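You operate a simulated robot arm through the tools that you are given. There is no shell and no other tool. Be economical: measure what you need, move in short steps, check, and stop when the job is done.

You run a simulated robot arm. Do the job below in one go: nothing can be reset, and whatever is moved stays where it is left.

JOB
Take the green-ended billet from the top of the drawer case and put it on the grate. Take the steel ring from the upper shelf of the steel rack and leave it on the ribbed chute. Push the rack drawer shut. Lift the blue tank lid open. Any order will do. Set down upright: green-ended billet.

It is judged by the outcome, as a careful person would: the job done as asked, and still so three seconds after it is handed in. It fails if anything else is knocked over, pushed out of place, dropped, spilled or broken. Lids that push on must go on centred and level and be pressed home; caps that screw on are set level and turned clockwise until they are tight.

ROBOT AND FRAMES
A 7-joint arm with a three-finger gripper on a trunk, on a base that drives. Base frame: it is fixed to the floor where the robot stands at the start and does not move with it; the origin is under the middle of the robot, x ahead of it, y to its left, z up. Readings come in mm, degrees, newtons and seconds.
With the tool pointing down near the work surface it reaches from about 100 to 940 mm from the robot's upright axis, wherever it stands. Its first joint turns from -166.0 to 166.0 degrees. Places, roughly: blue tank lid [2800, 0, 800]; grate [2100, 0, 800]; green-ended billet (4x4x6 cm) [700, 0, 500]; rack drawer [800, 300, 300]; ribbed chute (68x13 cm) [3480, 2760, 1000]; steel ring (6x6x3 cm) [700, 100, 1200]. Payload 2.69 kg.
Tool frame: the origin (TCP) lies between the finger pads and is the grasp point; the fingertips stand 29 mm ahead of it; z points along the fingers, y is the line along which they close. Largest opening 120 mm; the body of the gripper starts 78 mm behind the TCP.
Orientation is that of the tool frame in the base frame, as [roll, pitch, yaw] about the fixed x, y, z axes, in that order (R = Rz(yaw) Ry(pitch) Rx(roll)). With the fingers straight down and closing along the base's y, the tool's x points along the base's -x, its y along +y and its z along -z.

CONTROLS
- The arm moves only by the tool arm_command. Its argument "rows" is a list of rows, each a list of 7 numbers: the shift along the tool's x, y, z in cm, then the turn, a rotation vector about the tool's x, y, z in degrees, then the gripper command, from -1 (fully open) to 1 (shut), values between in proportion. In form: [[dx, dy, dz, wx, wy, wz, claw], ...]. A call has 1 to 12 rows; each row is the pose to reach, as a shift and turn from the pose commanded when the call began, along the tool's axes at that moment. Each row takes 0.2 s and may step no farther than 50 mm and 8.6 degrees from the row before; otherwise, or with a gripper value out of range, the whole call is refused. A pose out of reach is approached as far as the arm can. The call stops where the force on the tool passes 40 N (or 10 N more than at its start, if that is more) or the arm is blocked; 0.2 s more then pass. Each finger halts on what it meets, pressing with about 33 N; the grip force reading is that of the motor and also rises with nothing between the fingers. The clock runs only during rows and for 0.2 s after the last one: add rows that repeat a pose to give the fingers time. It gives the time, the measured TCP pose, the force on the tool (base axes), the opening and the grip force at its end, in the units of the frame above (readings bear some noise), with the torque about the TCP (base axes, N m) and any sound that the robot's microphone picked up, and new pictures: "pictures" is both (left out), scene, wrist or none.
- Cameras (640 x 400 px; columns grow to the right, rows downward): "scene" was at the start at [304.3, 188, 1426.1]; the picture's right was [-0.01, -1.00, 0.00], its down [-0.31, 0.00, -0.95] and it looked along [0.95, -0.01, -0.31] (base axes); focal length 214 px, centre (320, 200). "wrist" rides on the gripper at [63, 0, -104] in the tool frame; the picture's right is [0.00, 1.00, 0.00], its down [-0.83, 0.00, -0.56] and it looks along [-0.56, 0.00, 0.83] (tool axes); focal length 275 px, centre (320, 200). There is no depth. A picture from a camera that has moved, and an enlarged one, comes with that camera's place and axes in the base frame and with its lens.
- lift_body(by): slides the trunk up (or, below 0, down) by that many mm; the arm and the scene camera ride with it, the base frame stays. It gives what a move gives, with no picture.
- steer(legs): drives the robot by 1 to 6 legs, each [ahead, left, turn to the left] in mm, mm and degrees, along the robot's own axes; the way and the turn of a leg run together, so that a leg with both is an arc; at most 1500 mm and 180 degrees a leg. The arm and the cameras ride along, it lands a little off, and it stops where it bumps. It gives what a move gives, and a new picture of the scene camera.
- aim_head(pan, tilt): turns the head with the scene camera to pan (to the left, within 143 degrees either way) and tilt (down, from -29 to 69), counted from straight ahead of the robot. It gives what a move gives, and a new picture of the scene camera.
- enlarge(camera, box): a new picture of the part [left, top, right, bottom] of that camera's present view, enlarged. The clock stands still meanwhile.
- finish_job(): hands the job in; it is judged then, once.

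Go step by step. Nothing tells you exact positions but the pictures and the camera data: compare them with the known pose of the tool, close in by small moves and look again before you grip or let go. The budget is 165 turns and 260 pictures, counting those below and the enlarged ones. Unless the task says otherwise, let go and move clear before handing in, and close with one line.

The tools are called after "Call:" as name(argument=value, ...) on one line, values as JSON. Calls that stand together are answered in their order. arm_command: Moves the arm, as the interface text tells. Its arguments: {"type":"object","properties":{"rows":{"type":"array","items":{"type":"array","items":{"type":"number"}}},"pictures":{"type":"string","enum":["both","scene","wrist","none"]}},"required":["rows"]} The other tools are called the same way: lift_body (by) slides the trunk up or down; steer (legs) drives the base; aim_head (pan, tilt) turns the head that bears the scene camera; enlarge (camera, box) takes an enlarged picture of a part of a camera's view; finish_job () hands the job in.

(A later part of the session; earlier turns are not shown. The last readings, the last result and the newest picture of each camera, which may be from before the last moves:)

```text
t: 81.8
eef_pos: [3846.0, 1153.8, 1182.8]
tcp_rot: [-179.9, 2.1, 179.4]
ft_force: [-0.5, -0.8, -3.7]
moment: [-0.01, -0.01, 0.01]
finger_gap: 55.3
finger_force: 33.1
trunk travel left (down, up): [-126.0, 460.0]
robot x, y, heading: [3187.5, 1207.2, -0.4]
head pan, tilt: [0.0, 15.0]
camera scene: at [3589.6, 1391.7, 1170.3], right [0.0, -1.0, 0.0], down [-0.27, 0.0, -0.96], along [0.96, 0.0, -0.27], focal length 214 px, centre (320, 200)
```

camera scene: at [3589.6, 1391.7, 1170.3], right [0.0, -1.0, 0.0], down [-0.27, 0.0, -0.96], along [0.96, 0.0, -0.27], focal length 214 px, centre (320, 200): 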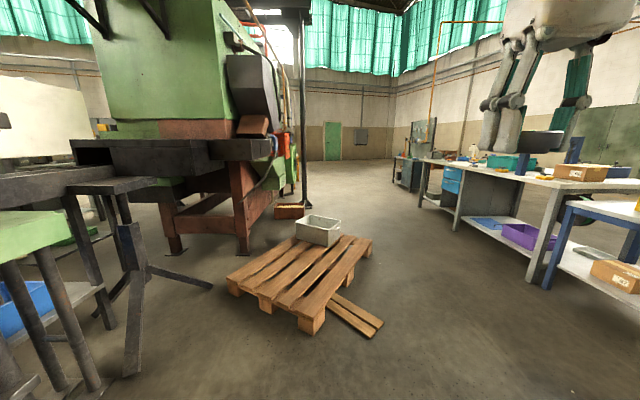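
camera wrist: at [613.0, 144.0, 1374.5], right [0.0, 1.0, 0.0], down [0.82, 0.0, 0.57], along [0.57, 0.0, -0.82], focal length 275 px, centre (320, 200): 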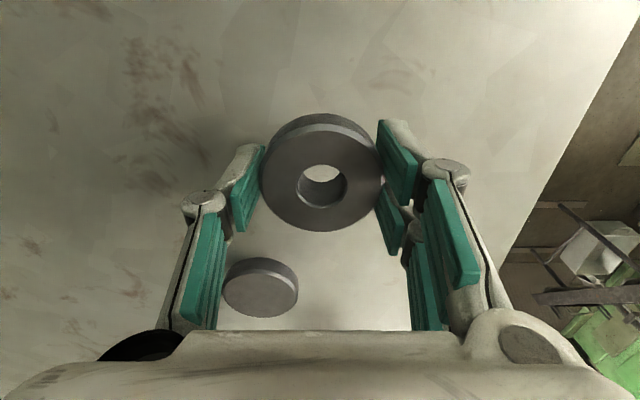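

Blocked once more, and the pose tilted slightly. I look down around the base.

Call:
aim_head(pan=40, tilt=69)

Call:
aim_head(pan=120, tilt=45)

Call:
aim_head(pan=-130, tilt=45)

```text
t: 83.0
eef_pos: [3846.8, 1153.0, 1182.8]
tcp_rot: [-179.9, 2.2, 179.4]
ft_force: [0.4, -0.6, -4.2]
moment: [0.0, 0.0, 0.02]
finger_gap: 55.2
finger_force: 32.9
trunk travel left (down, up): [-126.0, 460.0]
robot x, y, heading: [3186.3, 1201.6, -0.5]
head pan, tilt: [40.0, 68.8]
camera scene: at [3538.5, 1427.7, 1095.3], right [0.64, -0.77, -0.01], down [-0.72, -0.59, -0.36], along [0.27, 0.23, -0.93], focal length 214 px, centre (320, 200)
```

scene: 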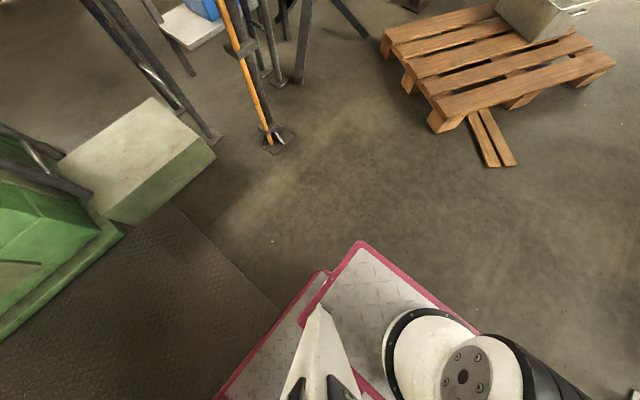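

```text
t: 84.5
eef_pos: [3846.1, 1153.3, 1182.4]
tcp_rot: [-179.9, 2.1, 179.5]
ft_force: [0.1, -0.2, -2.8]
moment: [-0.01, 0.01, 0.01]
finger_gap: 55.4
finger_force: 33.4
trunk travel left (down, up): [-126.0, 460.0]
robot x, y, heading: [3188.7, 1204.7, -0.4]
head pan, tilt: [120.0, 45.0]
camera scene: at [3455.5, 1462.6, 1125.1], right [0.87, 0.5, -0.01], down [0.34, -0.61, -0.71], along [-0.36, 0.61, -0.7], focal length 214 px, centre (320, 200)
```

scene: 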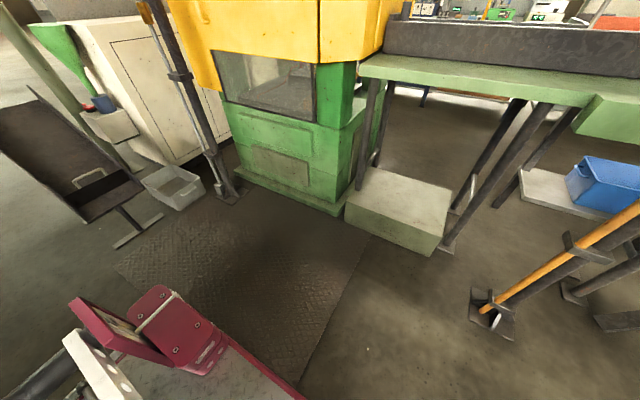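

```text
t: 88.0
eef_pos: [3846.9, 1152.6, 1183.1]
tcp_rot: [-179.9, 2.0, 179.4]
ft_force: [0.3, 0.2, -3.5]
moment: [-0.01, -0.01, 0.02]
finger_gap: 55.3
finger_force: 32.9
trunk travel left (down, up): [-126.0, 460.0]
robot x, y, heading: [3188.6, 1202.9, -0.4]
head pan, tilt: [-130.0, 45.0]
camera scene: at [3443.2, 1329.9, 1125.1], right [-0.76, 0.65, 0.01], down [0.45, 0.54, -0.71], along [-0.46, -0.54, -0.7], focal length 214 px, centre (320, 200)
```

scene: 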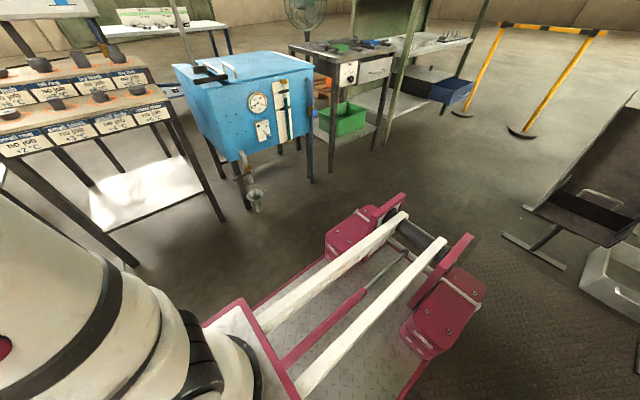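

The front-left wheel has climbed the rubber mat (x<3330, y 1390–2320) and that blocks me. I move right off it, go forward past the mat's edge, and raise the trunk to see the chute.

Call:
steer(legs=[[0, -170, 0.4], [480, 0, 0], [0, 0, 90]])

Call:
lift_body(by=300)

Call:
aim_head(pan=0, tilt=25)

```text
t: 95.8
eef_pos: [3721.2, 1692.0, 1182.7]
tcp_rot: [-179.9, 2.2, -90.8]
ft_force: [-0.3, -0.4, -3.1]
moment: [0.01, 0.0, -0.01]
finger_gap: 55.0
finger_force: 33.4
trunk travel left (down, up): [-126.0, 460.0]
robot x, y, heading: [3669.4, 1035.3, 89.6]
head pan, tilt: [-130.0, 45.0]
camera scene: at [3540.4, 1280.7, 1124.0], right [-0.65, -0.76, 0.0], down [-0.54, 0.46, -0.71], along [0.54, -0.46, -0.71], focal length 214 px, centre (320, 200)
```

scene: 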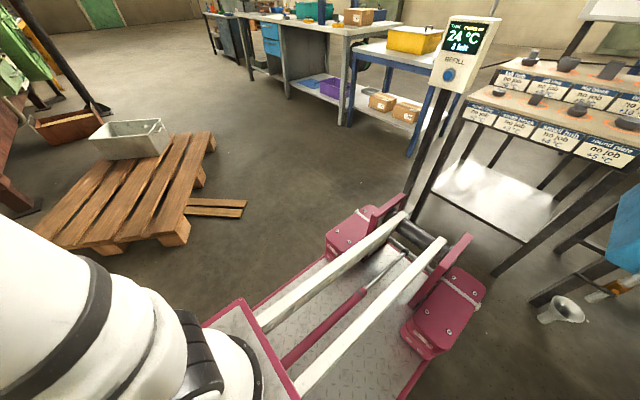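

```text
t: 98.8
eef_pos: [3720.8, 1633.4, 1479.9]
tcp_rot: [-179.8, 2.4, -90.7]
ft_force: [-0.5, 0.4, -3.4]
moment: [-0.02, -0.01, -0.03]
finger_gap: 55.0
finger_force: 33.0
trunk travel left (down, up): [-426.0, 160.0]
robot x, y, heading: [3672.1, 1037.5, 89.5]
head pan, tilt: [-130.0, 45.0]
```

```text
t: 100.9
eef_pos: [3721.2, 1633.9, 1480.4]
tcp_rot: [-179.8, 2.4, -90.8]
ft_force: [0.4, -0.3, -3.7]
moment: [0.01, -0.03, 0.0]
finger_gap: 55.1
finger_force: 33.1
trunk travel left (down, up): [-426.0, 160.0]
robot x, y, heading: [3667.0, 1033.0, 89.5]
head pan, tilt: [0.0, 25.0]
camera scene: at [3478.4, 1315.6, 1454.4], right [1.0, -0.01, 0.0], down [0.0, -0.42, -0.91], along [0.01, 0.91, -0.42], focal length 214 px, centre (320, 200)
```

scene: 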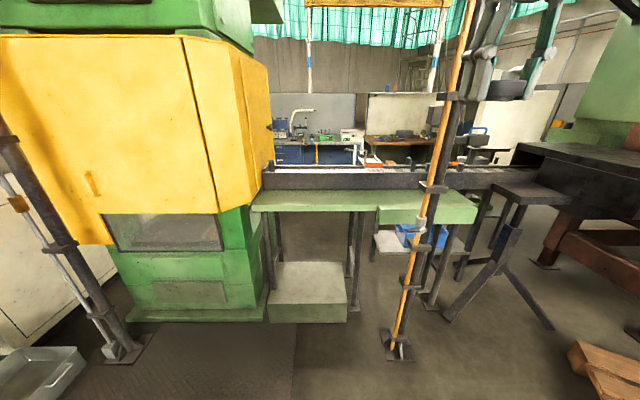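

I see a dark trough with a light inside running along the green bench. I enlarge it.

Call:
enlarge(camera="scene", box=[240, 110, 560, 310])

Call:
lift_body(by=155)

Call:
aim_head(pan=0, tilt=30)

Call:
enlarge(camera="scene", box=[240, 90, 480, 240])

```text
2.00 times, centred on (400, 210) of scene
camera zoom: at [3478.4, 1315.6, 1454.4], right [1.0, -0.01, 0.0], down [0.0, -0.42, -0.91], along [0.01, 0.91, -0.42], focal length 429 px, centre (160, 180)
```

zoom: 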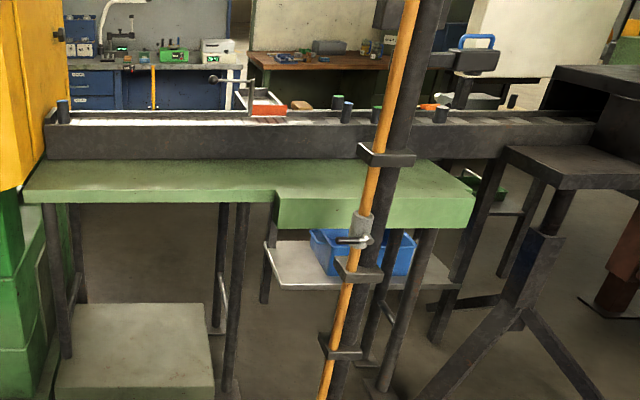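

```text
t: 102.7
eef_pos: [3719.7, 1495.4, 1634.7]
tcp_rot: [-179.8, 2.6, -90.8]
ft_force: [0.4, 0.5, -3.8]
moment: [-0.03, 0.03, 0.0]
finger_gap: 55.0
finger_force: 32.7
trunk travel left (down, up): [-581.0, 5.0]
robot x, y, heading: [3669.0, 1033.9, 89.8]
head pan, tilt: [0.0, 25.0]
```

```text
t: 103.3
eef_pos: [3719.4, 1494.0, 1633.8]
tcp_rot: [-179.8, 2.7, -90.8]
ft_force: [-0.1, -0.3, -3.5]
moment: [-0.02, -0.03, -0.02]
finger_gap: 55.3
finger_force: 32.7
trunk travel left (down, up): [-581.0, 5.0]
robot x, y, heading: [3669.0, 1034.7, 89.6]
head pan, tilt: [0.0, 30.0]
camera scene: at [3477.1, 1157.1, 1601.6], right [1.0, -0.01, 0.0], down [0.0, -0.5, -0.87], along [0.01, 0.87, -0.5], focal length 214 px, centre (320, 200)
```

scene: 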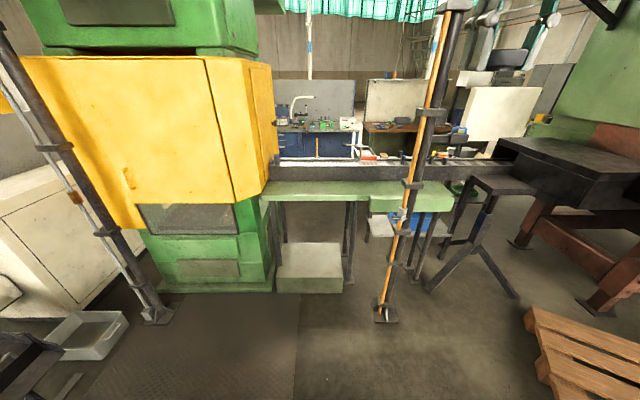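

```text
2.67 times, centred on (360, 165) of scene
camera zoom: at [3477.1, 1157.1, 1601.6], right [1.0, -0.01, 0.0], down [0.0, -0.5, -0.87], along [0.01, 0.87, -0.5], focal length 572 px, centre (213, 293)
```

zoom: 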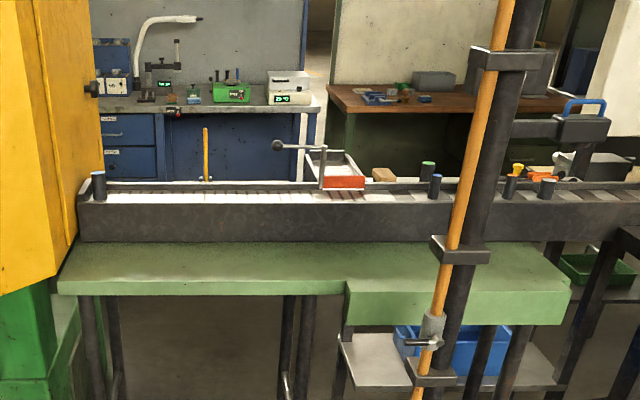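

The ribbed chute is the pale slot between the dark rails, spanning about x 3140–3820 at y≈2760, z≈1000. A low step at y≈2355 limits how near I can park, so I test my forward reach here first.

Call:
lift_body(by=-480)

Call:
arm_command(rows=[[-4, 0, 0, 0, 0, 0, 0.8], [-8, 0, 0, 0, 0, 0, 0.8], [-12, 0, 0, 0, 0, 0, 0.8], [-16, 0, 0, 0, 0, 0, 0.8], [-20, 0, 0, 0, 0, 0, 0.8], [-24, 0, 0, 0, 0, 0, 0.8], [-28, 0, 0, 0, 0, 0, 0.8], [-32, 0, 0, 0, 0, 0, 0.8], [-36, 0, 0, 0, 0, 0, 0.8]])

```text
refused: -480 is not a number from -400 to 400
```

```text
t: 105.3
eef_pos: [3707.3, 1729.5, 1507.8]
tcp_rot: [-179.8, 2.6, -90.7]
ft_force: [1.2, 0.8, -4.1]
moment: [-0.16, 0.02, 0.01]
finger_gap: 55.1
finger_force: 33.1
out of reach, approached as far as the arm can: row 1, 2, 3, 4, 5, 6, 7, 8, 9
trunk travel left (down, up): [-581.0, 5.0]
robot x, y, heading: [3670.0, 1033.7, 89.3]
head pan, tilt: [0.0, 30.0]
camera scene: at [3477.3, 1160.4, 1600.5], right [1.0, -0.01, 0.0], down [0.0, -0.5, -0.87], along [0.01, 0.87, -0.5], focal length 214 px, centre (320, 200)
camera wrist: at [3704.6, 1661.2, 1609.4], right [-1.0, 0.01, 0.0], down [0.0, 0.81, 0.59], along [0.01, 0.59, -0.81], focal length 275 px, centre (320, 200)
```

scene: 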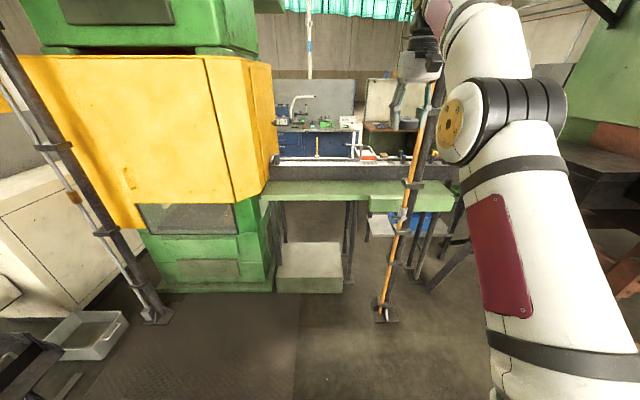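
wrist: 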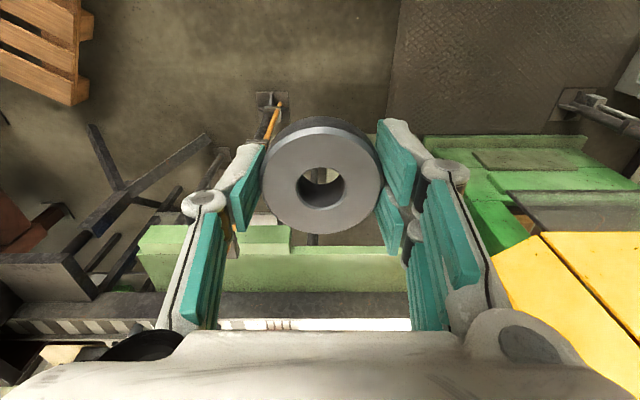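

At full trunk height the shoulder sits back. I lower the trunk and test again.

Call:
lift_body(by=-380)

Call:
arm_command(rows=[[-4, 0, 0, 0, 0, 0, 0.8], [-8, 0, 0, 0, 0, 0, 0.8], [-12, 0, 0, 0, 0, 0, 0.8], [-16, 0, 0, 0, 0, 0, 0.8], [-20, 0, 0, 0, 0, 0, 0.8], [-24, 0, 0, 0, 0, 0, 0.8]], pictures="scene")

```text
t: 109.0
eef_pos: [3704.6, 1727.2, 1132.9]
tcp_rot: [-179.8, 2.6, -90.7]
ft_force: [0.2, 0.1, -3.5]
moment: [-0.01, -0.03, -0.01]
finger_gap: 54.7
finger_force: 32.6
trunk travel left (down, up): [-201.0, 385.0]
robot x, y, heading: [3666.3, 1033.9, 89.6]
head pan, tilt: [0.0, 30.0]
```

```text
t: 110.4
eef_pos: [3709.2, 1966.6, 1146.5]
tcp_rot: [-179.8, 2.8, -90.7]
ft_force: [-0.7, -1.9, -0.1]
moment: [0.14, -0.02, -0.03]
finger_gap: 55.0
finger_force: 32.9
trunk travel left (down, up): [-201.0, 385.0]
robot x, y, heading: [3667.6, 1034.1, 89.6]
head pan, tilt: [0.0, 30.0]
camera scene: at [3479.1, 1411.4, 1222.4], right [1.0, -0.01, 0.0], down [0.0, -0.5, -0.87], along [0.01, 0.87, -0.5], focal length 214 px, centre (320, 200)
```

scene: 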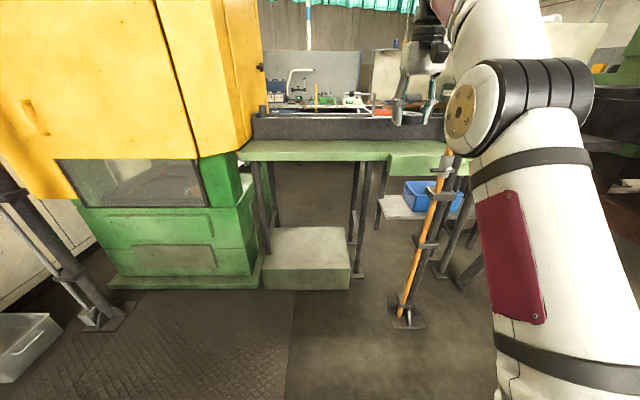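

Call:
arm_command(rows=[[-3, 0, 0, 0, 0, 0, 0.8], [-6, 0, 0, 0, 0, 0, 0.8], [-9, 0, 0, 0, 0, 0, 0.8], [-12, 0, 0, 0, 0, 0, 0.8], [-15, 0, 0, 0, 0, 0, 0.8]], pictures="none")

```text
t: 111.6
eef_pos: [3680.7, 2003.6, 1108.4]
tcp_rot: [-179.8, 2.9, -90.9]
ft_force: [0.5, -2.1, -0.5]
moment: [0.11, -0.01, -0.01]
finger_gap: 54.8
finger_force: 32.6
out of reach, approached as far as the arm can: row 1, 2, 3, 4, 5
trunk travel left (down, up): [-201.0, 385.0]
robot x, y, heading: [3670.0, 1034.5, 89.5]
head pan, tilt: [0.0, 30.0]
```

The reach straight ahead is about 970 mm at z≈1100. Near wall of the chute is at y≈2641, top z≈1034, centre y≈2722. Before driving in, I check where my elbow is relative to the orange pole.

Call:
aim_head(pan=-35, tilt=10)

Call:
aim_head(pan=-60, tilt=45)

```text
t: 112.6
eef_pos: [3679.4, 2006.4, 1104.7]
tcp_rot: [-179.8, 2.7, -90.7]
ft_force: [0.3, -0.6, -3.0]
moment: [0.0, 0.02, -0.03]
finger_gap: 54.6
finger_force: 33.3
trunk travel left (down, up): [-201.0, 385.0]
robot x, y, heading: [3669.0, 1034.3, 89.3]
head pan, tilt: [-35.0, 10.0]
camera scene: at [3532.3, 1397.7, 1254.4], right [0.82, -0.58, 0.0], down [-0.1, -0.14, -0.98], along [0.57, 0.8, -0.17], focal length 214 px, centre (320, 200)
```

scene: 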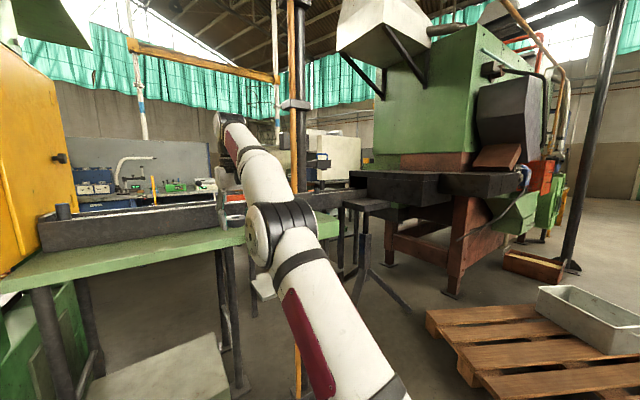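

```text
t: 113.6
eef_pos: [3678.8, 2004.4, 1103.6]
tcp_rot: [-179.9, 2.7, -90.8]
ft_force: [-0.6, -0.1, -2.8]
moment: [-0.03, 0.0, -0.02]
finger_gap: 54.5
finger_force: 32.7
trunk travel left (down, up): [-201.0, 385.0]
robot x, y, heading: [3667.4, 1037.1, 89.9]
head pan, tilt: [-60.0, 45.0]
camera scene: at [3549.2, 1362.1, 1199.6], right [0.49, -0.87, 0.0], down [-0.61, -0.35, -0.71], along [0.62, 0.35, -0.71], focal length 214 px, centre (320, 200)
```

scene: 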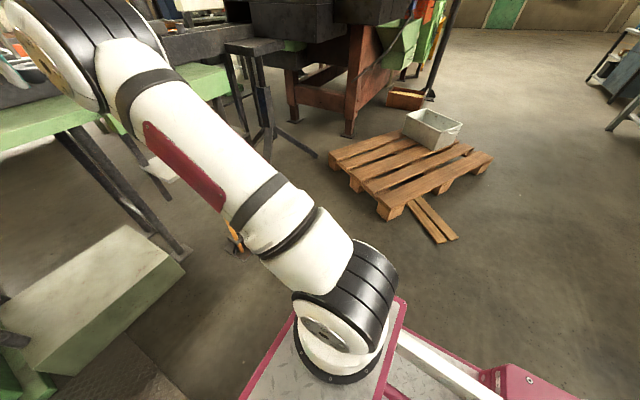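

The arm base rides on the raised platform and the elbow lies straight ahead, so the low base front is only ~400 mm ahead of centre and I can park near y≈1800. I pull the arm back and up, then drive in.

Call:
arm_command(rows=[[3, 1.5, -2, 0, 0, 0, 0.8], [6, 3, -4, 0, 0, 0, 0.8], [9, 4.5, -6, 0, 0, 0, 0.8], [12, 6, -8, 0, 0, 0, 0.8]], pictures="none")

Call:
steer(legs=[[0, 57, 0], [520, 0, 0]])

Call:
aim_head(pan=0, tilt=35)

```text
t: 114.6
eef_pos: [3614.5, 1884.4, 1178.2]
tcp_rot: [-179.8, 2.5, -90.8]
ft_force: [-0.3, 0.5, -4.4]
moment: [-0.09, 0.03, 0.0]
finger_gap: 54.3
finger_force: 32.8
trunk travel left (down, up): [-201.0, 385.0]
robot x, y, heading: [3670.3, 1038.5, 89.7]
head pan, tilt: [-60.0, 45.0]
```

```text
t: 118.2
eef_pos: [3560.4, 2407.7, 1180.7]
tcp_rot: [-179.8, 2.6, -90.7]
ft_force: [1.3, 0.7, -3.9]
moment: [-0.01, -0.05, 0.02]
finger_gap: 54.3
finger_force: 33.5
trunk travel left (down, up): [-201.0, 385.0]
robot x, y, heading: [3617.6, 1562.3, 89.6]
head pan, tilt: [-60.0, 45.0]
camera scene: at [3495.6, 1886.2, 1199.6], right [0.49, -0.87, 0.0], down [-0.61, -0.35, -0.71], along [0.61, 0.35, -0.71], focal length 214 px, centre (320, 200)
```

scene: 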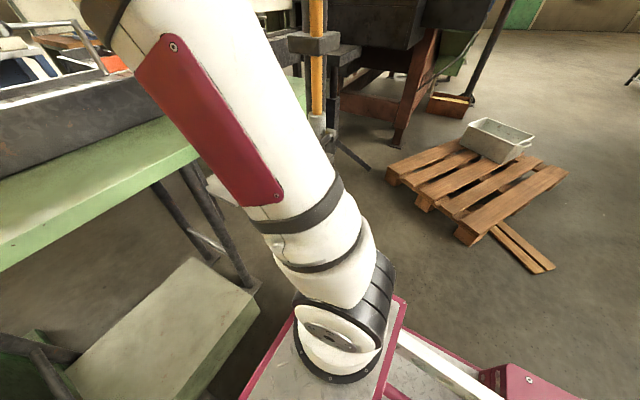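

```text
t: 119.5
eef_pos: [3562.5, 2407.5, 1179.0]
tcp_rot: [-179.8, 2.6, -90.7]
ft_force: [-0.4, 0.4, -3.2]
moment: [-0.03, 0.01, 0.02]
finger_gap: 54.1
finger_force: 32.5
trunk travel left (down, up): [-201.0, 385.0]
robot x, y, heading: [3614.0, 1563.0, 89.5]
head pan, tilt: [0.0, 35.0]
camera scene: at [3425.6, 1934.0, 1214.3], right [1.0, -0.01, 0.0], down [0.0, -0.57, -0.82], along [0.01, 0.82, -0.57], focal length 214 px, centre (320, 200)
```

scene: 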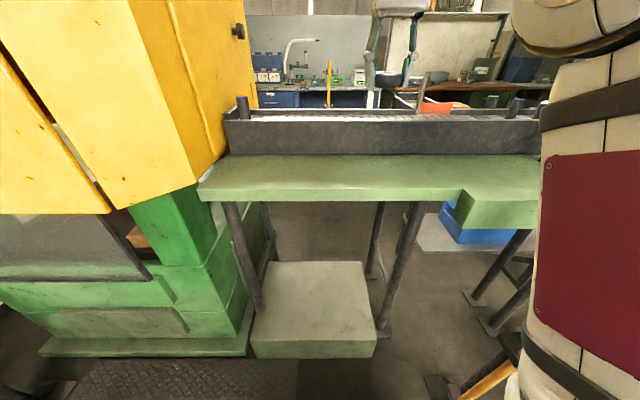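

Clear so far; I drive the last 235 mm and look at the chute with both cameras.

Call:
steer(legs=[[235, 0, 0]])

Call:
arm_command(rows=[[0, 0, 0, 0, 0, 0, 0.8]], pictures="wrist")

Call:
aim_head(pan=-10, tilt=20)

```text
t: 121.3
eef_pos: [3561.1, 2640.9, 1179.9]
tcp_rot: [-179.6, 2.5, -90.7]
ft_force: [-0.4, 0.8, -3.7]
moment: [-0.03, -0.02, -0.02]
finger_gap: 54.2
finger_force: 32.5
trunk travel left (down, up): [-201.0, 385.0]
robot x, y, heading: [3614.5, 1794.6, 89.7]
head pan, tilt: [0.0, 35.0]
camera scene: at [3426.5, 2168.4, 1214.4], right [1.0, -0.01, 0.0], down [0.0, -0.57, -0.82], along [0.0, 0.82, -0.57], focal length 214 px, centre (320, 200)
```

scene: 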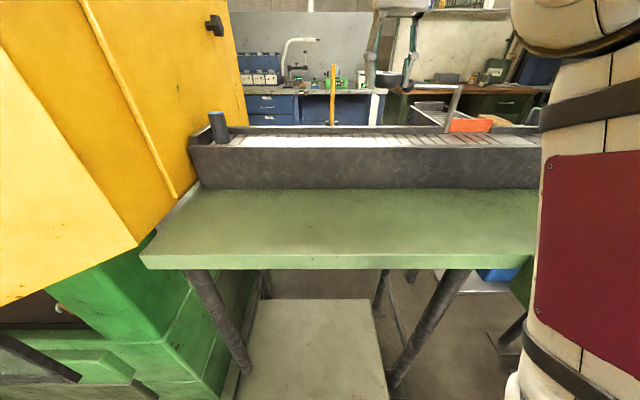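

```text
t: 121.7
eef_pos: [3561.6, 2641.8, 1180.1]
tcp_rot: [-179.8, 2.6, -90.7]
ft_force: [0.8, -0.3, -3.7]
moment: [0.0, -0.01, 0.01]
finger_gap: 54.1
finger_force: 33.1
trunk travel left (down, up): [-201.0, 385.0]
robot x, y, heading: [3617.9, 1789.3, 89.8]
head pan, tilt: [0.0, 35.0]
camera wrist: at [3559.7, 2573.2, 1280.6], right [-1.0, 0.01, 0.0], down [0.0, 0.81, 0.59], along [0.01, 0.59, -0.81], focal length 275 px, centre (320, 200)
```

wrist: 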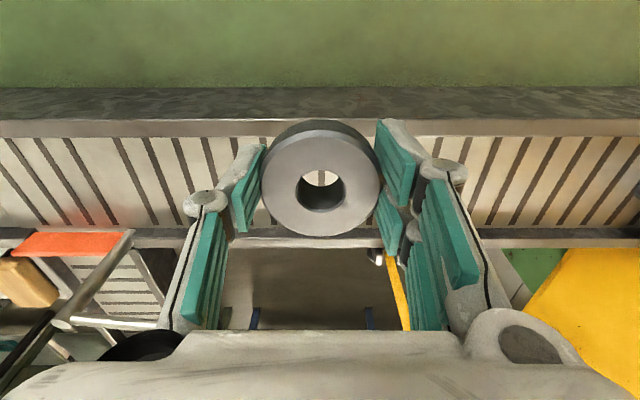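

```text
t: 122.4
eef_pos: [3561.1, 2641.6, 1179.4]
tcp_rot: [-179.9, 2.6, -90.5]
ft_force: [-0.5, -0.4, -2.7]
moment: [-0.01, 0.02, 0.02]
finger_gap: 53.9
finger_force: 33.5
trunk travel left (down, up): [-201.0, 385.0]
robot x, y, heading: [3615.9, 1794.7, 89.6]
head pan, tilt: [-10.0, 20.0]
camera scene: at [3442.7, 2171.9, 1238.1], right [0.98, -0.18, 0.0], down [-0.06, -0.34, -0.94], along [0.17, 0.92, -0.34], focal length 214 px, centre (320, 200)
```

scene: 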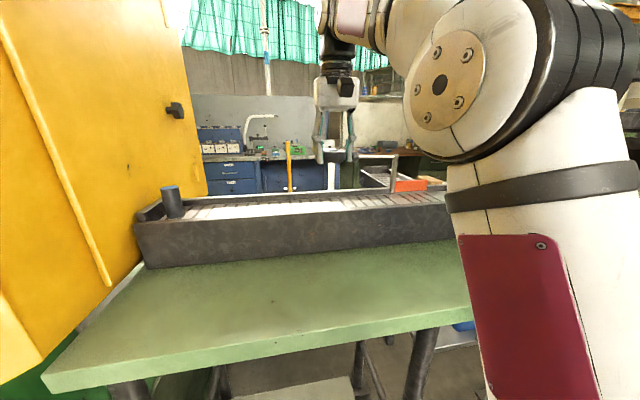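

The ribbed chute is right under the ring: interior y 2679–2815. I move 105 mm further over its middle and lower partway.

Call:
arm_command(rows=[[-2.5, 0, 0, 0, 0, 0, 0.8], [-5, 0, 0, 0, 0, 0, 0.8], [-7.5, 0, 0, 0, 0, 0, 0.8], [-10.4, 0, 0, 0, 0, 0, 0.8], [-10.4, 0, 2.5, 0, 0, 0, 0.8], [-10.4, 0, 5, 0, 0, 0, 0.8], [-10.4, 0, 7.5, 0, 0, 0, 0.8]])

```text
t: 124.0
eef_pos: [3562.5, 2748.5, 1110.3]
tcp_rot: [-179.8, 2.6, -90.6]
ft_force: [0.1, 0.0, -2.8]
moment: [0.03, -0.01, -0.01]
finger_gap: 53.7
finger_force: 32.8
out of reach, approached as far as the arm can: row 2, 3, 4, 5, 6
trunk travel left (down, up): [-201.0, 385.0]
robot x, y, heading: [3614.9, 1793.0, 89.5]
head pan, tilt: [-10.0, 20.0]
camera scene: at [3442.8, 2171.7, 1238.3], right [0.98, -0.18, 0.0], down [-0.06, -0.34, -0.94], along [0.17, 0.92, -0.34], focal length 214 px, centre (320, 200)
camera wrist: at [3559.8, 2679.8, 1211.4], right [-1.0, 0.01, 0.0], down [0.0, 0.8, 0.59], along [0.01, 0.59, -0.8], focal length 275 px, centre (320, 200)
```

scene: 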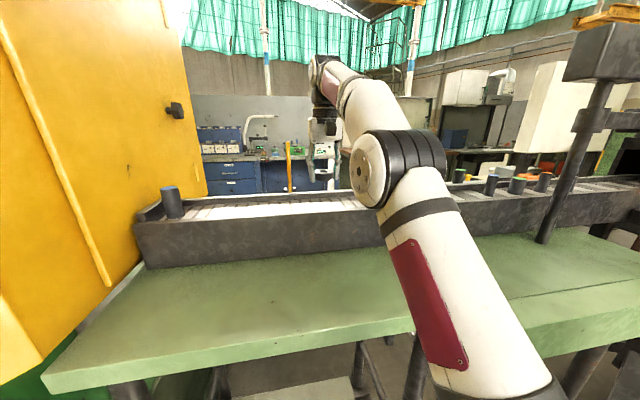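
wrist: 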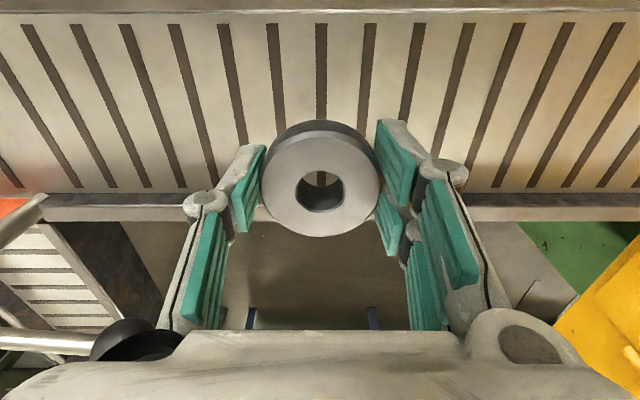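

Well centred. I lower gently toward contact.

Call:
arm_command(rows=[[0, 0, 1.5, 0, 0, 0, 0.8], [0, 0, 3, 0, 0, 0, 0.8], [0, 0, 4.3, 0, 0, 0, 0.8], [0, 0, 5, 0, 0, 0, 0.8], [0, 0, 5.5, 0, 0, 0, 0.8]])

```text
t: 125.2
eef_pos: [3563.5, 2749.6, 1054.5]
tcp_rot: [-179.8, 2.5, -90.6]
ft_force: [-0.2, -0.1, -3.9]
moment: [-0.01, 0.03, -0.01]
finger_gap: 54.1
finger_force: 33.1
trunk travel left (down, up): [-201.0, 385.0]
robot x, y, heading: [3616.0, 1793.5, 89.7]
head pan, tilt: [-10.0, 20.0]
camera scene: at [3442.7, 2171.9, 1238.2], right [0.98, -0.18, 0.0], down [-0.06, -0.34, -0.94], along [0.17, 0.92, -0.34], focal length 214 px, centre (320, 200)
camera wrist: at [3560.9, 2682.6, 1155.4], right [-1.0, 0.01, 0.0], down [0.0, 0.81, 0.59], along [0.01, 0.59, -0.81], focal length 275 px, centre (320, 200)
```

scene: 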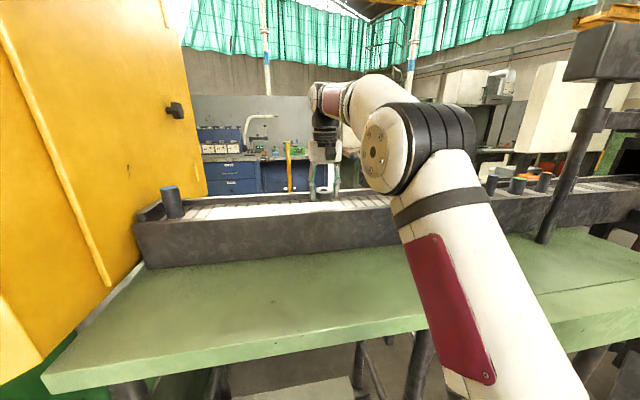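
wrist: 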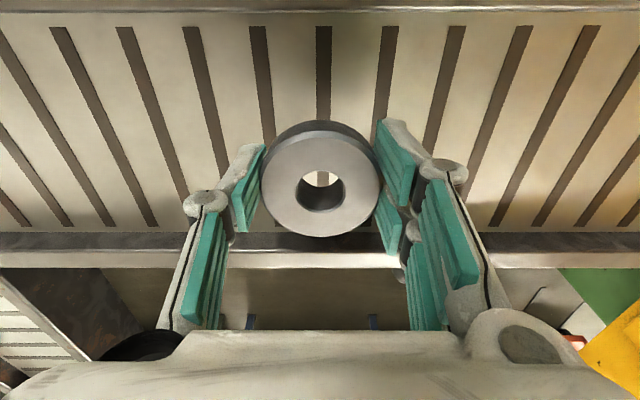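

Call:
arm_command(rows=[[0, 0, 0.4, 0, 0, 0, 0.8], [0, 0, 0.8, 0, 0, 0, 0.8], [0, 0, 1.2, 0, 0, 0, 0.8], [0, 0, 1.6, 0, 0, 0, 0.8]], pictures="wrist")

```text
t: 126.2
eef_pos: [3563.4, 2752.9, 1037.9]
tcp_rot: [-179.8, 2.6, -90.6]
ft_force: [0.6, -0.5, -4.4]
moment: [-0.01, -0.01, 0.03]
finger_gap: 53.5
finger_force: 32.7
trunk travel left (down, up): [-201.0, 385.0]
robot x, y, heading: [3613.4, 1795.6, 89.7]
head pan, tilt: [-10.0, 20.0]
camera wrist: at [3560.9, 2683.5, 1139.3], right [-1.0, 0.01, 0.0], down [0.0, 0.81, 0.59], along [0.01, 0.59, -0.81], focal length 275 px, centre (320, 200)
```

wrist: 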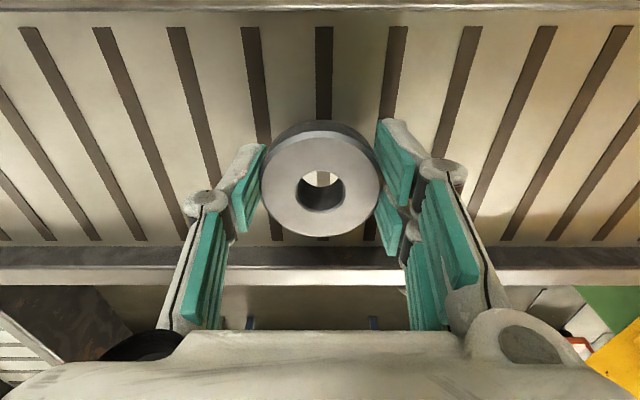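

Call:
arm_command(rows=[[0, 0, 0.3, 0, 0, 0, 0.8], [0, 0, 0.6, 0, 0, 0, 0.8], [0, 0, 0.9, 0, 0, 0, 0.8], [0, 0, 1.2, 0, 0, 0, 0.8], [0, 0, 1.5, 0, 0, 0, 0.8]], pictures="wrist")

```text
t: 127.4
eef_pos: [3563.6, 2751.7, 1027.3]
tcp_rot: [-179.9, 3.0, -90.6]
ft_force: [-0.3, 4.9, 19.4]
moment: [-0.37, 0.82, -0.15]
finger_gap: 54.0
finger_force: 33.0
trunk travel left (down, up): [-201.0, 385.0]
robot x, y, heading: [3618.8, 1792.9, 89.6]
head pan, tilt: [-10.0, 20.0]
camera wrist: at [3561.5, 2683.1, 1127.9], right [-1.0, 0.01, 0.0], down [0.0, 0.8, 0.6], along [0.01, 0.6, -0.8], focal length 275 px, centre (320, 200)
```

wrist: 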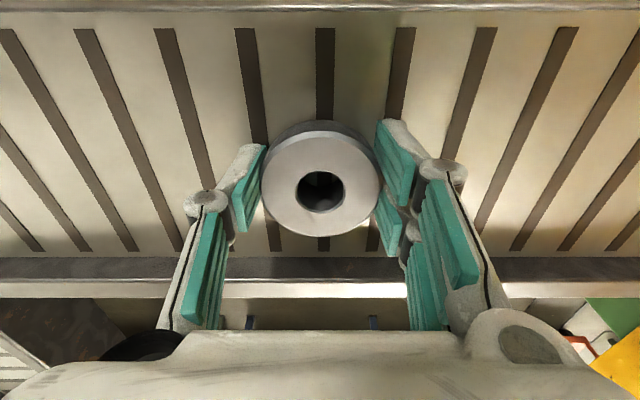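

Contact at about 20 N: the ring sits on the ribs. I open slowly, wait, and rise.

Call:
arm_command(rows=[[0, 0, -0.3, 0, 0, 0, 0.8], [0, 0, -0.3, 0, 0, 0, 0.0], [0, 0, -0.3, 0, 0, 0, -0.3], [0, 0, -0.3, 0, 0, 0, -0.3], [0, 0, -2, 0, 0, 0, -0.3], [0, 0, -4, 0, 0, 0, -0.3], [0, 0, -6, 0, 0, 0, -0.3], [0, 0, -9, 0, 0, 0, -0.3], [0, 0, -12, 0, 0, 0, -0.3]])

```text
t: 129.4
eef_pos: [3562.5, 2746.0, 1124.0]
tcp_rot: [-179.9, 2.7, -90.6]
ft_force: [-0.9, 0.8, -0.3]
moment: [-0.05, 0.0, 0.0]
finger_gap: 78.4
finger_force: 0.0
out of reach, approached as far as the arm can: row 9
trunk travel left (down, up): [-201.0, 385.0]
robot x, y, heading: [3618.7, 1795.0, 89.9]
head pan, tilt: [-10.0, 20.0]
camera scene: at [3442.7, 2171.8, 1238.2], right [0.98, -0.18, 0.0], down [-0.06, -0.34, -0.94], along [0.17, 0.92, -0.34], focal length 214 px, centre (320, 200)
camera wrist: at [3560.5, 2677.7, 1223.8], right [-1.0, 0.01, 0.0], down [0.0, 0.8, 0.6], along [0.01, 0.6, -0.8], focal length 275 px, centre (320, 200)
```

scene: 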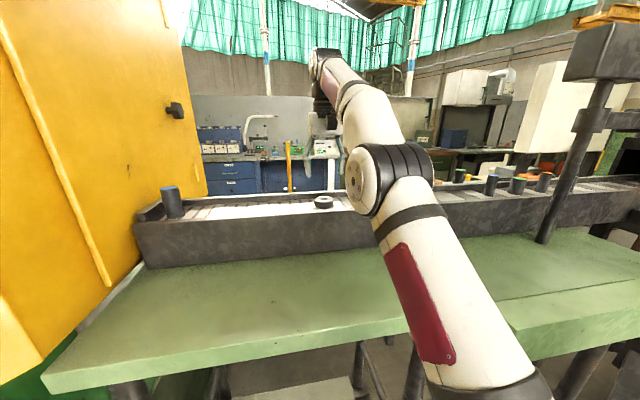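
wrist: 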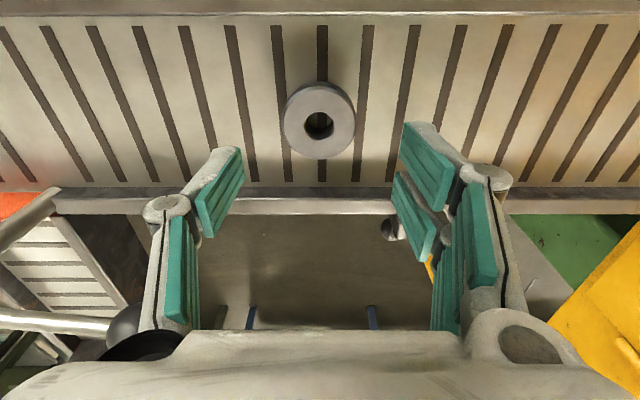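

The ring lies flat and still. I retract the arm, back away from the bench and turn toward the tank.

Call:
arm_command(rows=[[4, 0, -1, 0, 0, 0, -0.3], [8, 0, -2, 0, 0, 0, -0.3], [12, 0, -3, 0, 0, 0, 0.5], [16, 0, -4, 0, 0, 0, 0.9], [20, 0, -5, 0, 0, 0, 0.9], [24, 0, -6, 0, 0, 0, 0.9], [28, 0, -7, 0, 0, 0, 0.9]], pictures="none")

Call:
steer(legs=[[-740, 0, 0], [0, 0, 90], [600, 0, 0], [0, 0, 90]])

Call:
aim_head(pan=0, tilt=30)

```text
t: 131.0
eef_pos: [3561.2, 2463.0, 1180.0]
tcp_rot: [-179.8, 2.5, -90.7]
ft_force: [-0.1, 1.0, -0.9]
moment: [-0.06, 0.0, 0.01]
finger_gap: 6.0
finger_force: 0.1
trunk travel left (down, up): [-201.0, 385.0]
robot x, y, heading: [3616.2, 1797.6, 89.8]
head pan, tilt: [-10.0, 20.0]
```

```text
t: 143.7
eef_pos: [2487.1, 600.2, 1179.5]
tcp_rot: [-179.7, 2.7, 30.5]
ft_force: [-0.6, 0.1, -0.1]
moment: [0.01, -0.04, -0.02]
finger_gap: 6.0
finger_force: 0.1
trunk travel left (down, up): [-201.0, 385.0]
robot x, y, heading: [3030.0, 995.8, -149.1]
head pan, tilt: [-10.0, 20.0]
stopped in leg 4: the robot was blocked; the commanded pose is now the measured one
camera scene: at [2793.6, 652.0, 1238.3], right [-0.36, 0.93, 0.0], down [0.32, 0.12, -0.94], along [-0.88, -0.34, -0.34], focal length 214 px, centre (320, 200)
```

scene: 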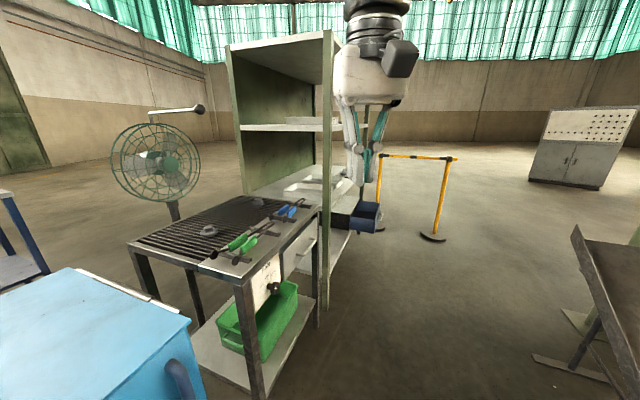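

```text
t: 144.4
eef_pos: [2486.5, 599.8, 1180.7]
tcp_rot: [-179.9, 2.7, 30.6]
ft_force: [0.0, -0.4, 0.1]
moment: [-0.02, -0.02, 0.01]
finger_gap: 6.1
finger_force: 0.0
trunk travel left (down, up): [-201.0, 385.0]
robot x, y, heading: [3029.5, 995.3, -149.2]
head pan, tilt: [0.0, 30.0]
camera scene: at [2803.0, 638.8, 1222.2], right [-0.51, 0.86, 0.0], down [0.43, 0.26, -0.87], along [-0.74, -0.44, -0.5], focal length 214 px, centre (320, 200)
```

scene: 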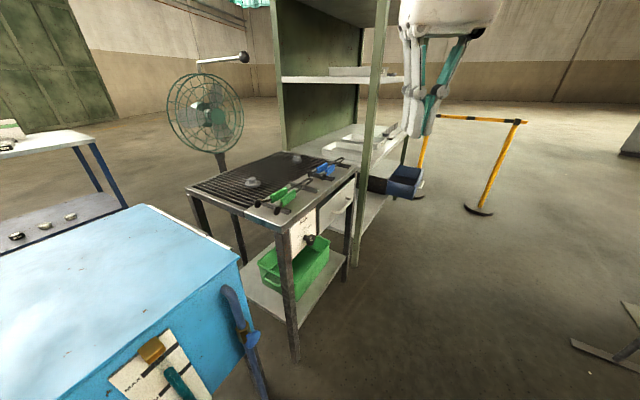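

The turn was stopped by the mat edge behind me. While here I look closely at the tank's lid.

Call:
aim_head(pan=55, tilt=35)

Call:
aim_head(pan=5, tilt=45)

```text
t: 145.7
eef_pos: [2488.5, 601.5, 1181.0]
tcp_rot: [-179.8, 2.7, 30.5]
ft_force: [-0.2, -0.6, -0.5]
moment: [-0.03, -0.03, -0.01]
finger_gap: 6.0
finger_force: 0.0
trunk travel left (down, up): [-201.0, 385.0]
robot x, y, heading: [3030.1, 997.7, -149.2]
head pan, tilt: [55.0, 35.0]
camera scene: at [2874.3, 597.5, 1214.4], right [-1.0, 0.07, 0.0], down [0.04, 0.57, -0.82], along [-0.06, -0.82, -0.57], focal length 214 px, centre (320, 200)
```

scene: 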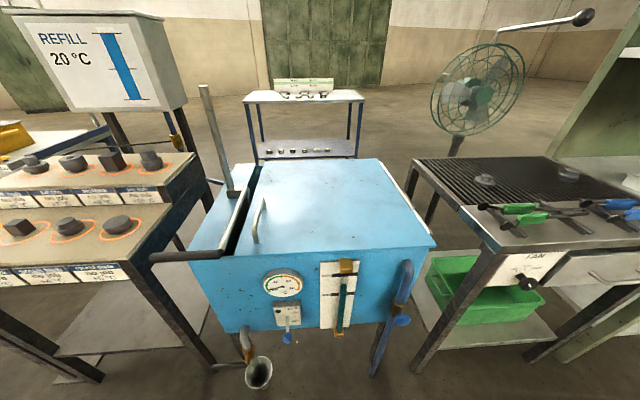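

```text
t: 146.9
eef_pos: [2487.4, 600.7, 1181.4]
tcp_rot: [-179.7, 2.7, 30.6]
ft_force: [0.4, 0.3, 0.1]
moment: [-0.02, 0.01, 0.03]
finger_gap: 6.0
finger_force: 0.0
trunk travel left (down, up): [-201.0, 385.0]
robot x, y, heading: [3029.8, 997.8, -149.0]
head pan, tilt: [5.0, 45.0]
camera scene: at [2814.8, 637.6, 1199.6], right [-0.59, 0.81, 0.0], down [0.57, 0.42, -0.71], along [-0.57, -0.42, -0.71], focal length 214 px, centre (320, 200)
```

scene: 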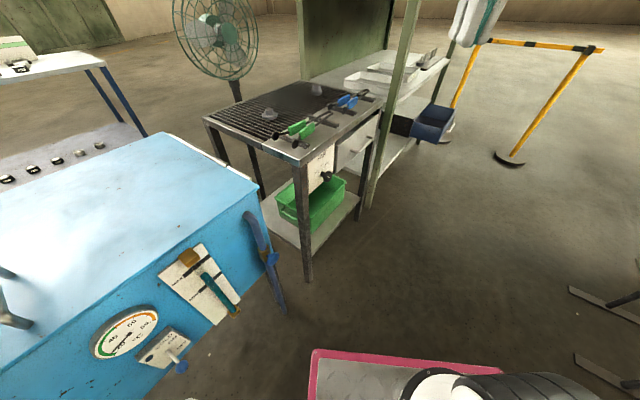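

The lid's hinge runs along its right (−x) edge and its bar handle lies along y at about [3013, 8–206, 830]. I need to stand facing it near [2620, 880] with heading −90, so I first go back east past the mat to turn, then strafe west.

Call:
arm_command(rows=[[4, 0, -2, 0, 0, 0, 0.9], [8, 0, -4, 0, 0, 0, 0.9], [12, 0, -6, 0, 0, 0, 0.9], [15, 0, -8, 0, 0, 0, 0.9]], pictures="none")

Call:
steer(legs=[[25, 41, 0], [-720, 432, 0], [0, 0, 59]])

Call:
aim_head(pan=-30, tilt=30)

```text
t: 147.9
eef_pos: [2602.7, 669.1, 1242.1]
tcp_rot: [-179.8, 2.6, 30.7]
ft_force: [0.3, -0.3, 0.1]
moment: [0.03, -0.01, 0.05]
finger_gap: 6.1
finger_force: 0.1
out of reach, approached as far as the arm can: row 4
trunk travel left (down, up): [-201.0, 385.0]
robot x, y, heading: [3024.9, 996.4, -149.1]
head pan, tilt: [5.0, 45.0]
```

```text
t: 155.5
eef_pos: [3932.6, 413.6, 1241.3]
tcp_rot: [-179.8, 2.7, 90.0]
ft_force: [-0.3, -0.4, 0.3]
moment: [0.03, -0.03, 0.03]
finger_gap: 6.1
finger_force: 0.1
trunk travel left (down, up): [-201.0, 385.0]
robot x, y, heading: [3871.0, 949.9, -89.6]
head pan, tilt: [5.0, 45.0]
camera scene: at [4066.0, 583.0, 1199.6], right [-1.0, -0.09, 0.0], down [-0.07, 0.7, -0.71], along [0.07, -0.7, -0.71], focal length 214 px, centre (320, 200)
```

scene: 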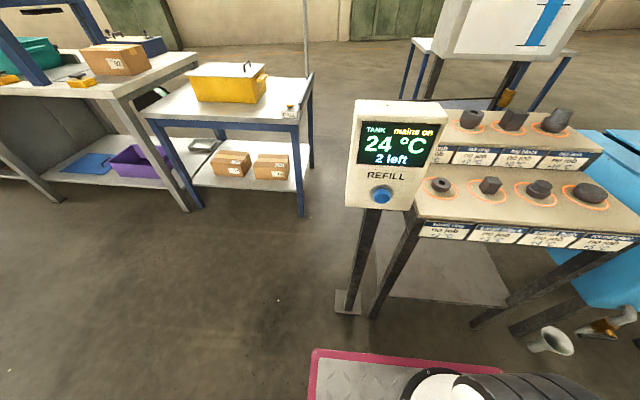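

```text
t: 156.5
eef_pos: [3932.3, 413.2, 1240.4]
tcp_rot: [-179.8, 2.8, 90.1]
ft_force: [-0.3, -0.4, 0.0]
moment: [-0.02, 0.0, 0.0]
finger_gap: 6.1
finger_force: 0.0
trunk travel left (down, up): [-201.0, 385.0]
robot x, y, heading: [3870.4, 948.9, -89.8]
head pan, tilt: [-30.0, 30.0]
camera scene: at [4013.8, 585.3, 1222.2], right [-0.87, 0.49, 0.0], down [0.25, 0.44, -0.87], along [-0.43, -0.75, -0.5], focal length 214 px, centre (320, 200)
```

scene: 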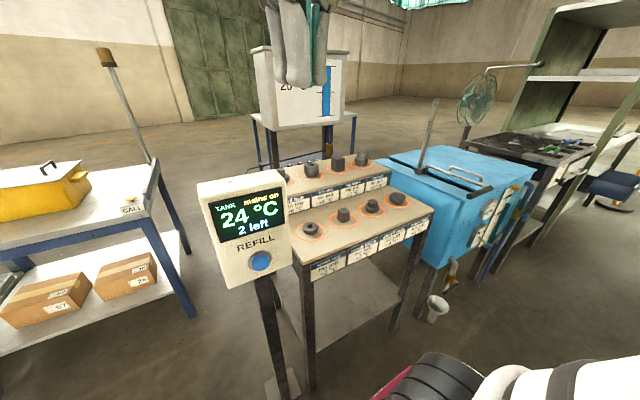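

Call:
enlarge(camera="scene", box=[370, 90, 560, 230])

Call:
steer(legs=[[0, -900, 0]])

```text
2.86 times, centred on (465, 160) of scene
camera zoom: at [4013.8, 585.3, 1222.2], right [-0.87, 0.49, 0.0], down [0.25, 0.44, -0.87], along [-0.43, -0.75, -0.5], focal length 613 px, centre (-94, 314)
```

zoom: 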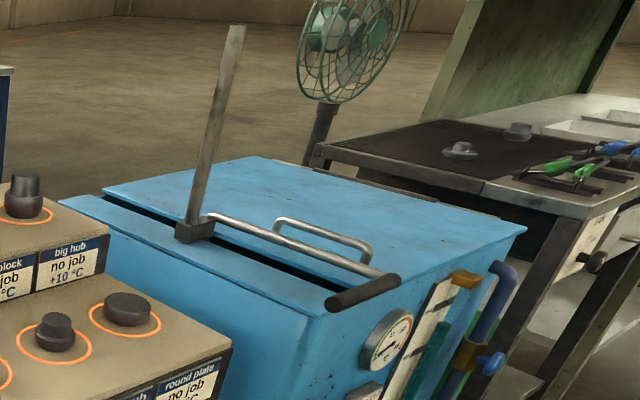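

```text
t: 161.2
eef_pos: [3023.6, 410.7, 1241.9]
tcp_rot: [-179.7, 2.7, 89.7]
ft_force: [0.0, -0.6, -0.9]
moment: [-0.02, 0.02, -0.03]
finger_gap: 5.9
finger_force: 0.0
trunk travel left (down, up): [-201.0, 385.0]
robot x, y, heading: [2965.6, 942.6, -89.8]
head pan, tilt: [-30.0, 30.0]
camera scene: at [3106.7, 580.8, 1222.2], right [-0.87, 0.5, 0.0], down [0.25, 0.43, -0.87], along [-0.43, -0.75, -0.5], focal length 214 px, centre (320, 200)
```

scene: 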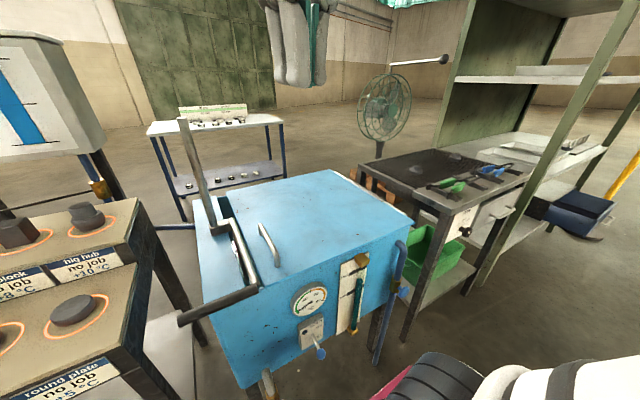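

Triangulating two views: handle bar x≈3008, y 58–201, z≈848; lid top ≈818, hinge line x≈2588. I strafe to x≈2600 so the whole opening arc is reachable.

Call:
steer(legs=[[50, -360, 0]])

Call:
aim_head(pan=25, tilt=40)

```text
t: 163.6
eef_pos: [2662.3, 359.2, 1241.4]
tcp_rot: [-179.8, 2.7, 89.7]
ft_force: [-0.6, 0.5, 0.0]
moment: [-0.03, -0.01, 0.01]
finger_gap: 5.9
finger_force: 0.0
trunk travel left (down, up): [-201.0, 385.0]
robot x, y, heading: [2599.9, 898.0, -89.7]
head pan, tilt: [-30.0, 30.0]
camera scene: at [2743.7, 529.9, 1222.2], right [-0.87, 0.5, 0.0], down [0.25, 0.43, -0.87], along [-0.43, -0.75, -0.5], focal length 214 px, centre (320, 200)
```

scene: 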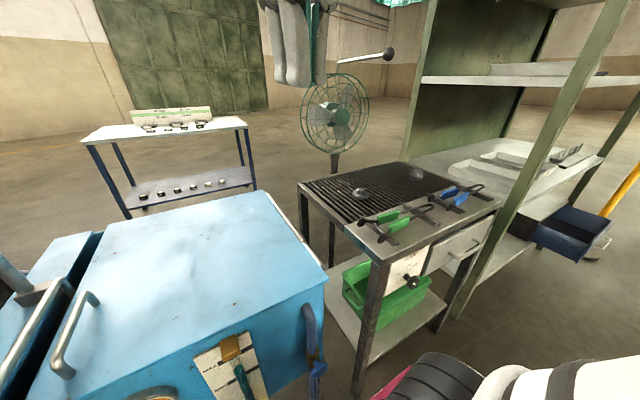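

```text
t: 164.8
eef_pos: [2662.0, 358.6, 1240.5]
tcp_rot: [-179.8, 2.7, 89.7]
ft_force: [0.6, 0.2, -0.5]
moment: [0.02, -0.02, -0.01]
finger_gap: 6.5
finger_force: 0.1
trunk travel left (down, up): [-201.0, 385.0]
robot x, y, heading: [2599.7, 893.1, -89.7]
head pan, tilt: [25.0, 40.0]
camera scene: at [2824.8, 531.3, 1206.9], right [-0.91, -0.42, 0.0], down [-0.27, 0.58, -0.77], along [0.32, -0.69, -0.64], focal length 214 px, centre (320, 200)
```

scene: 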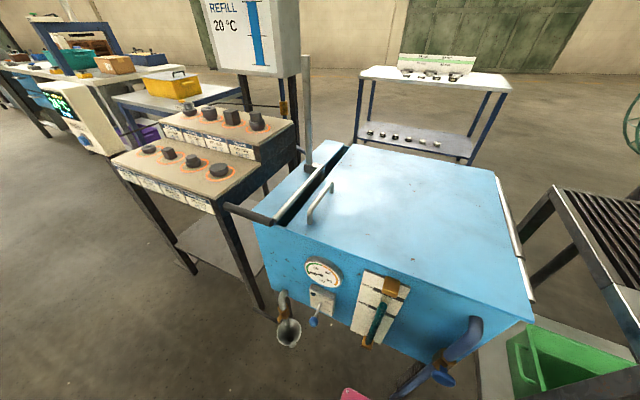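

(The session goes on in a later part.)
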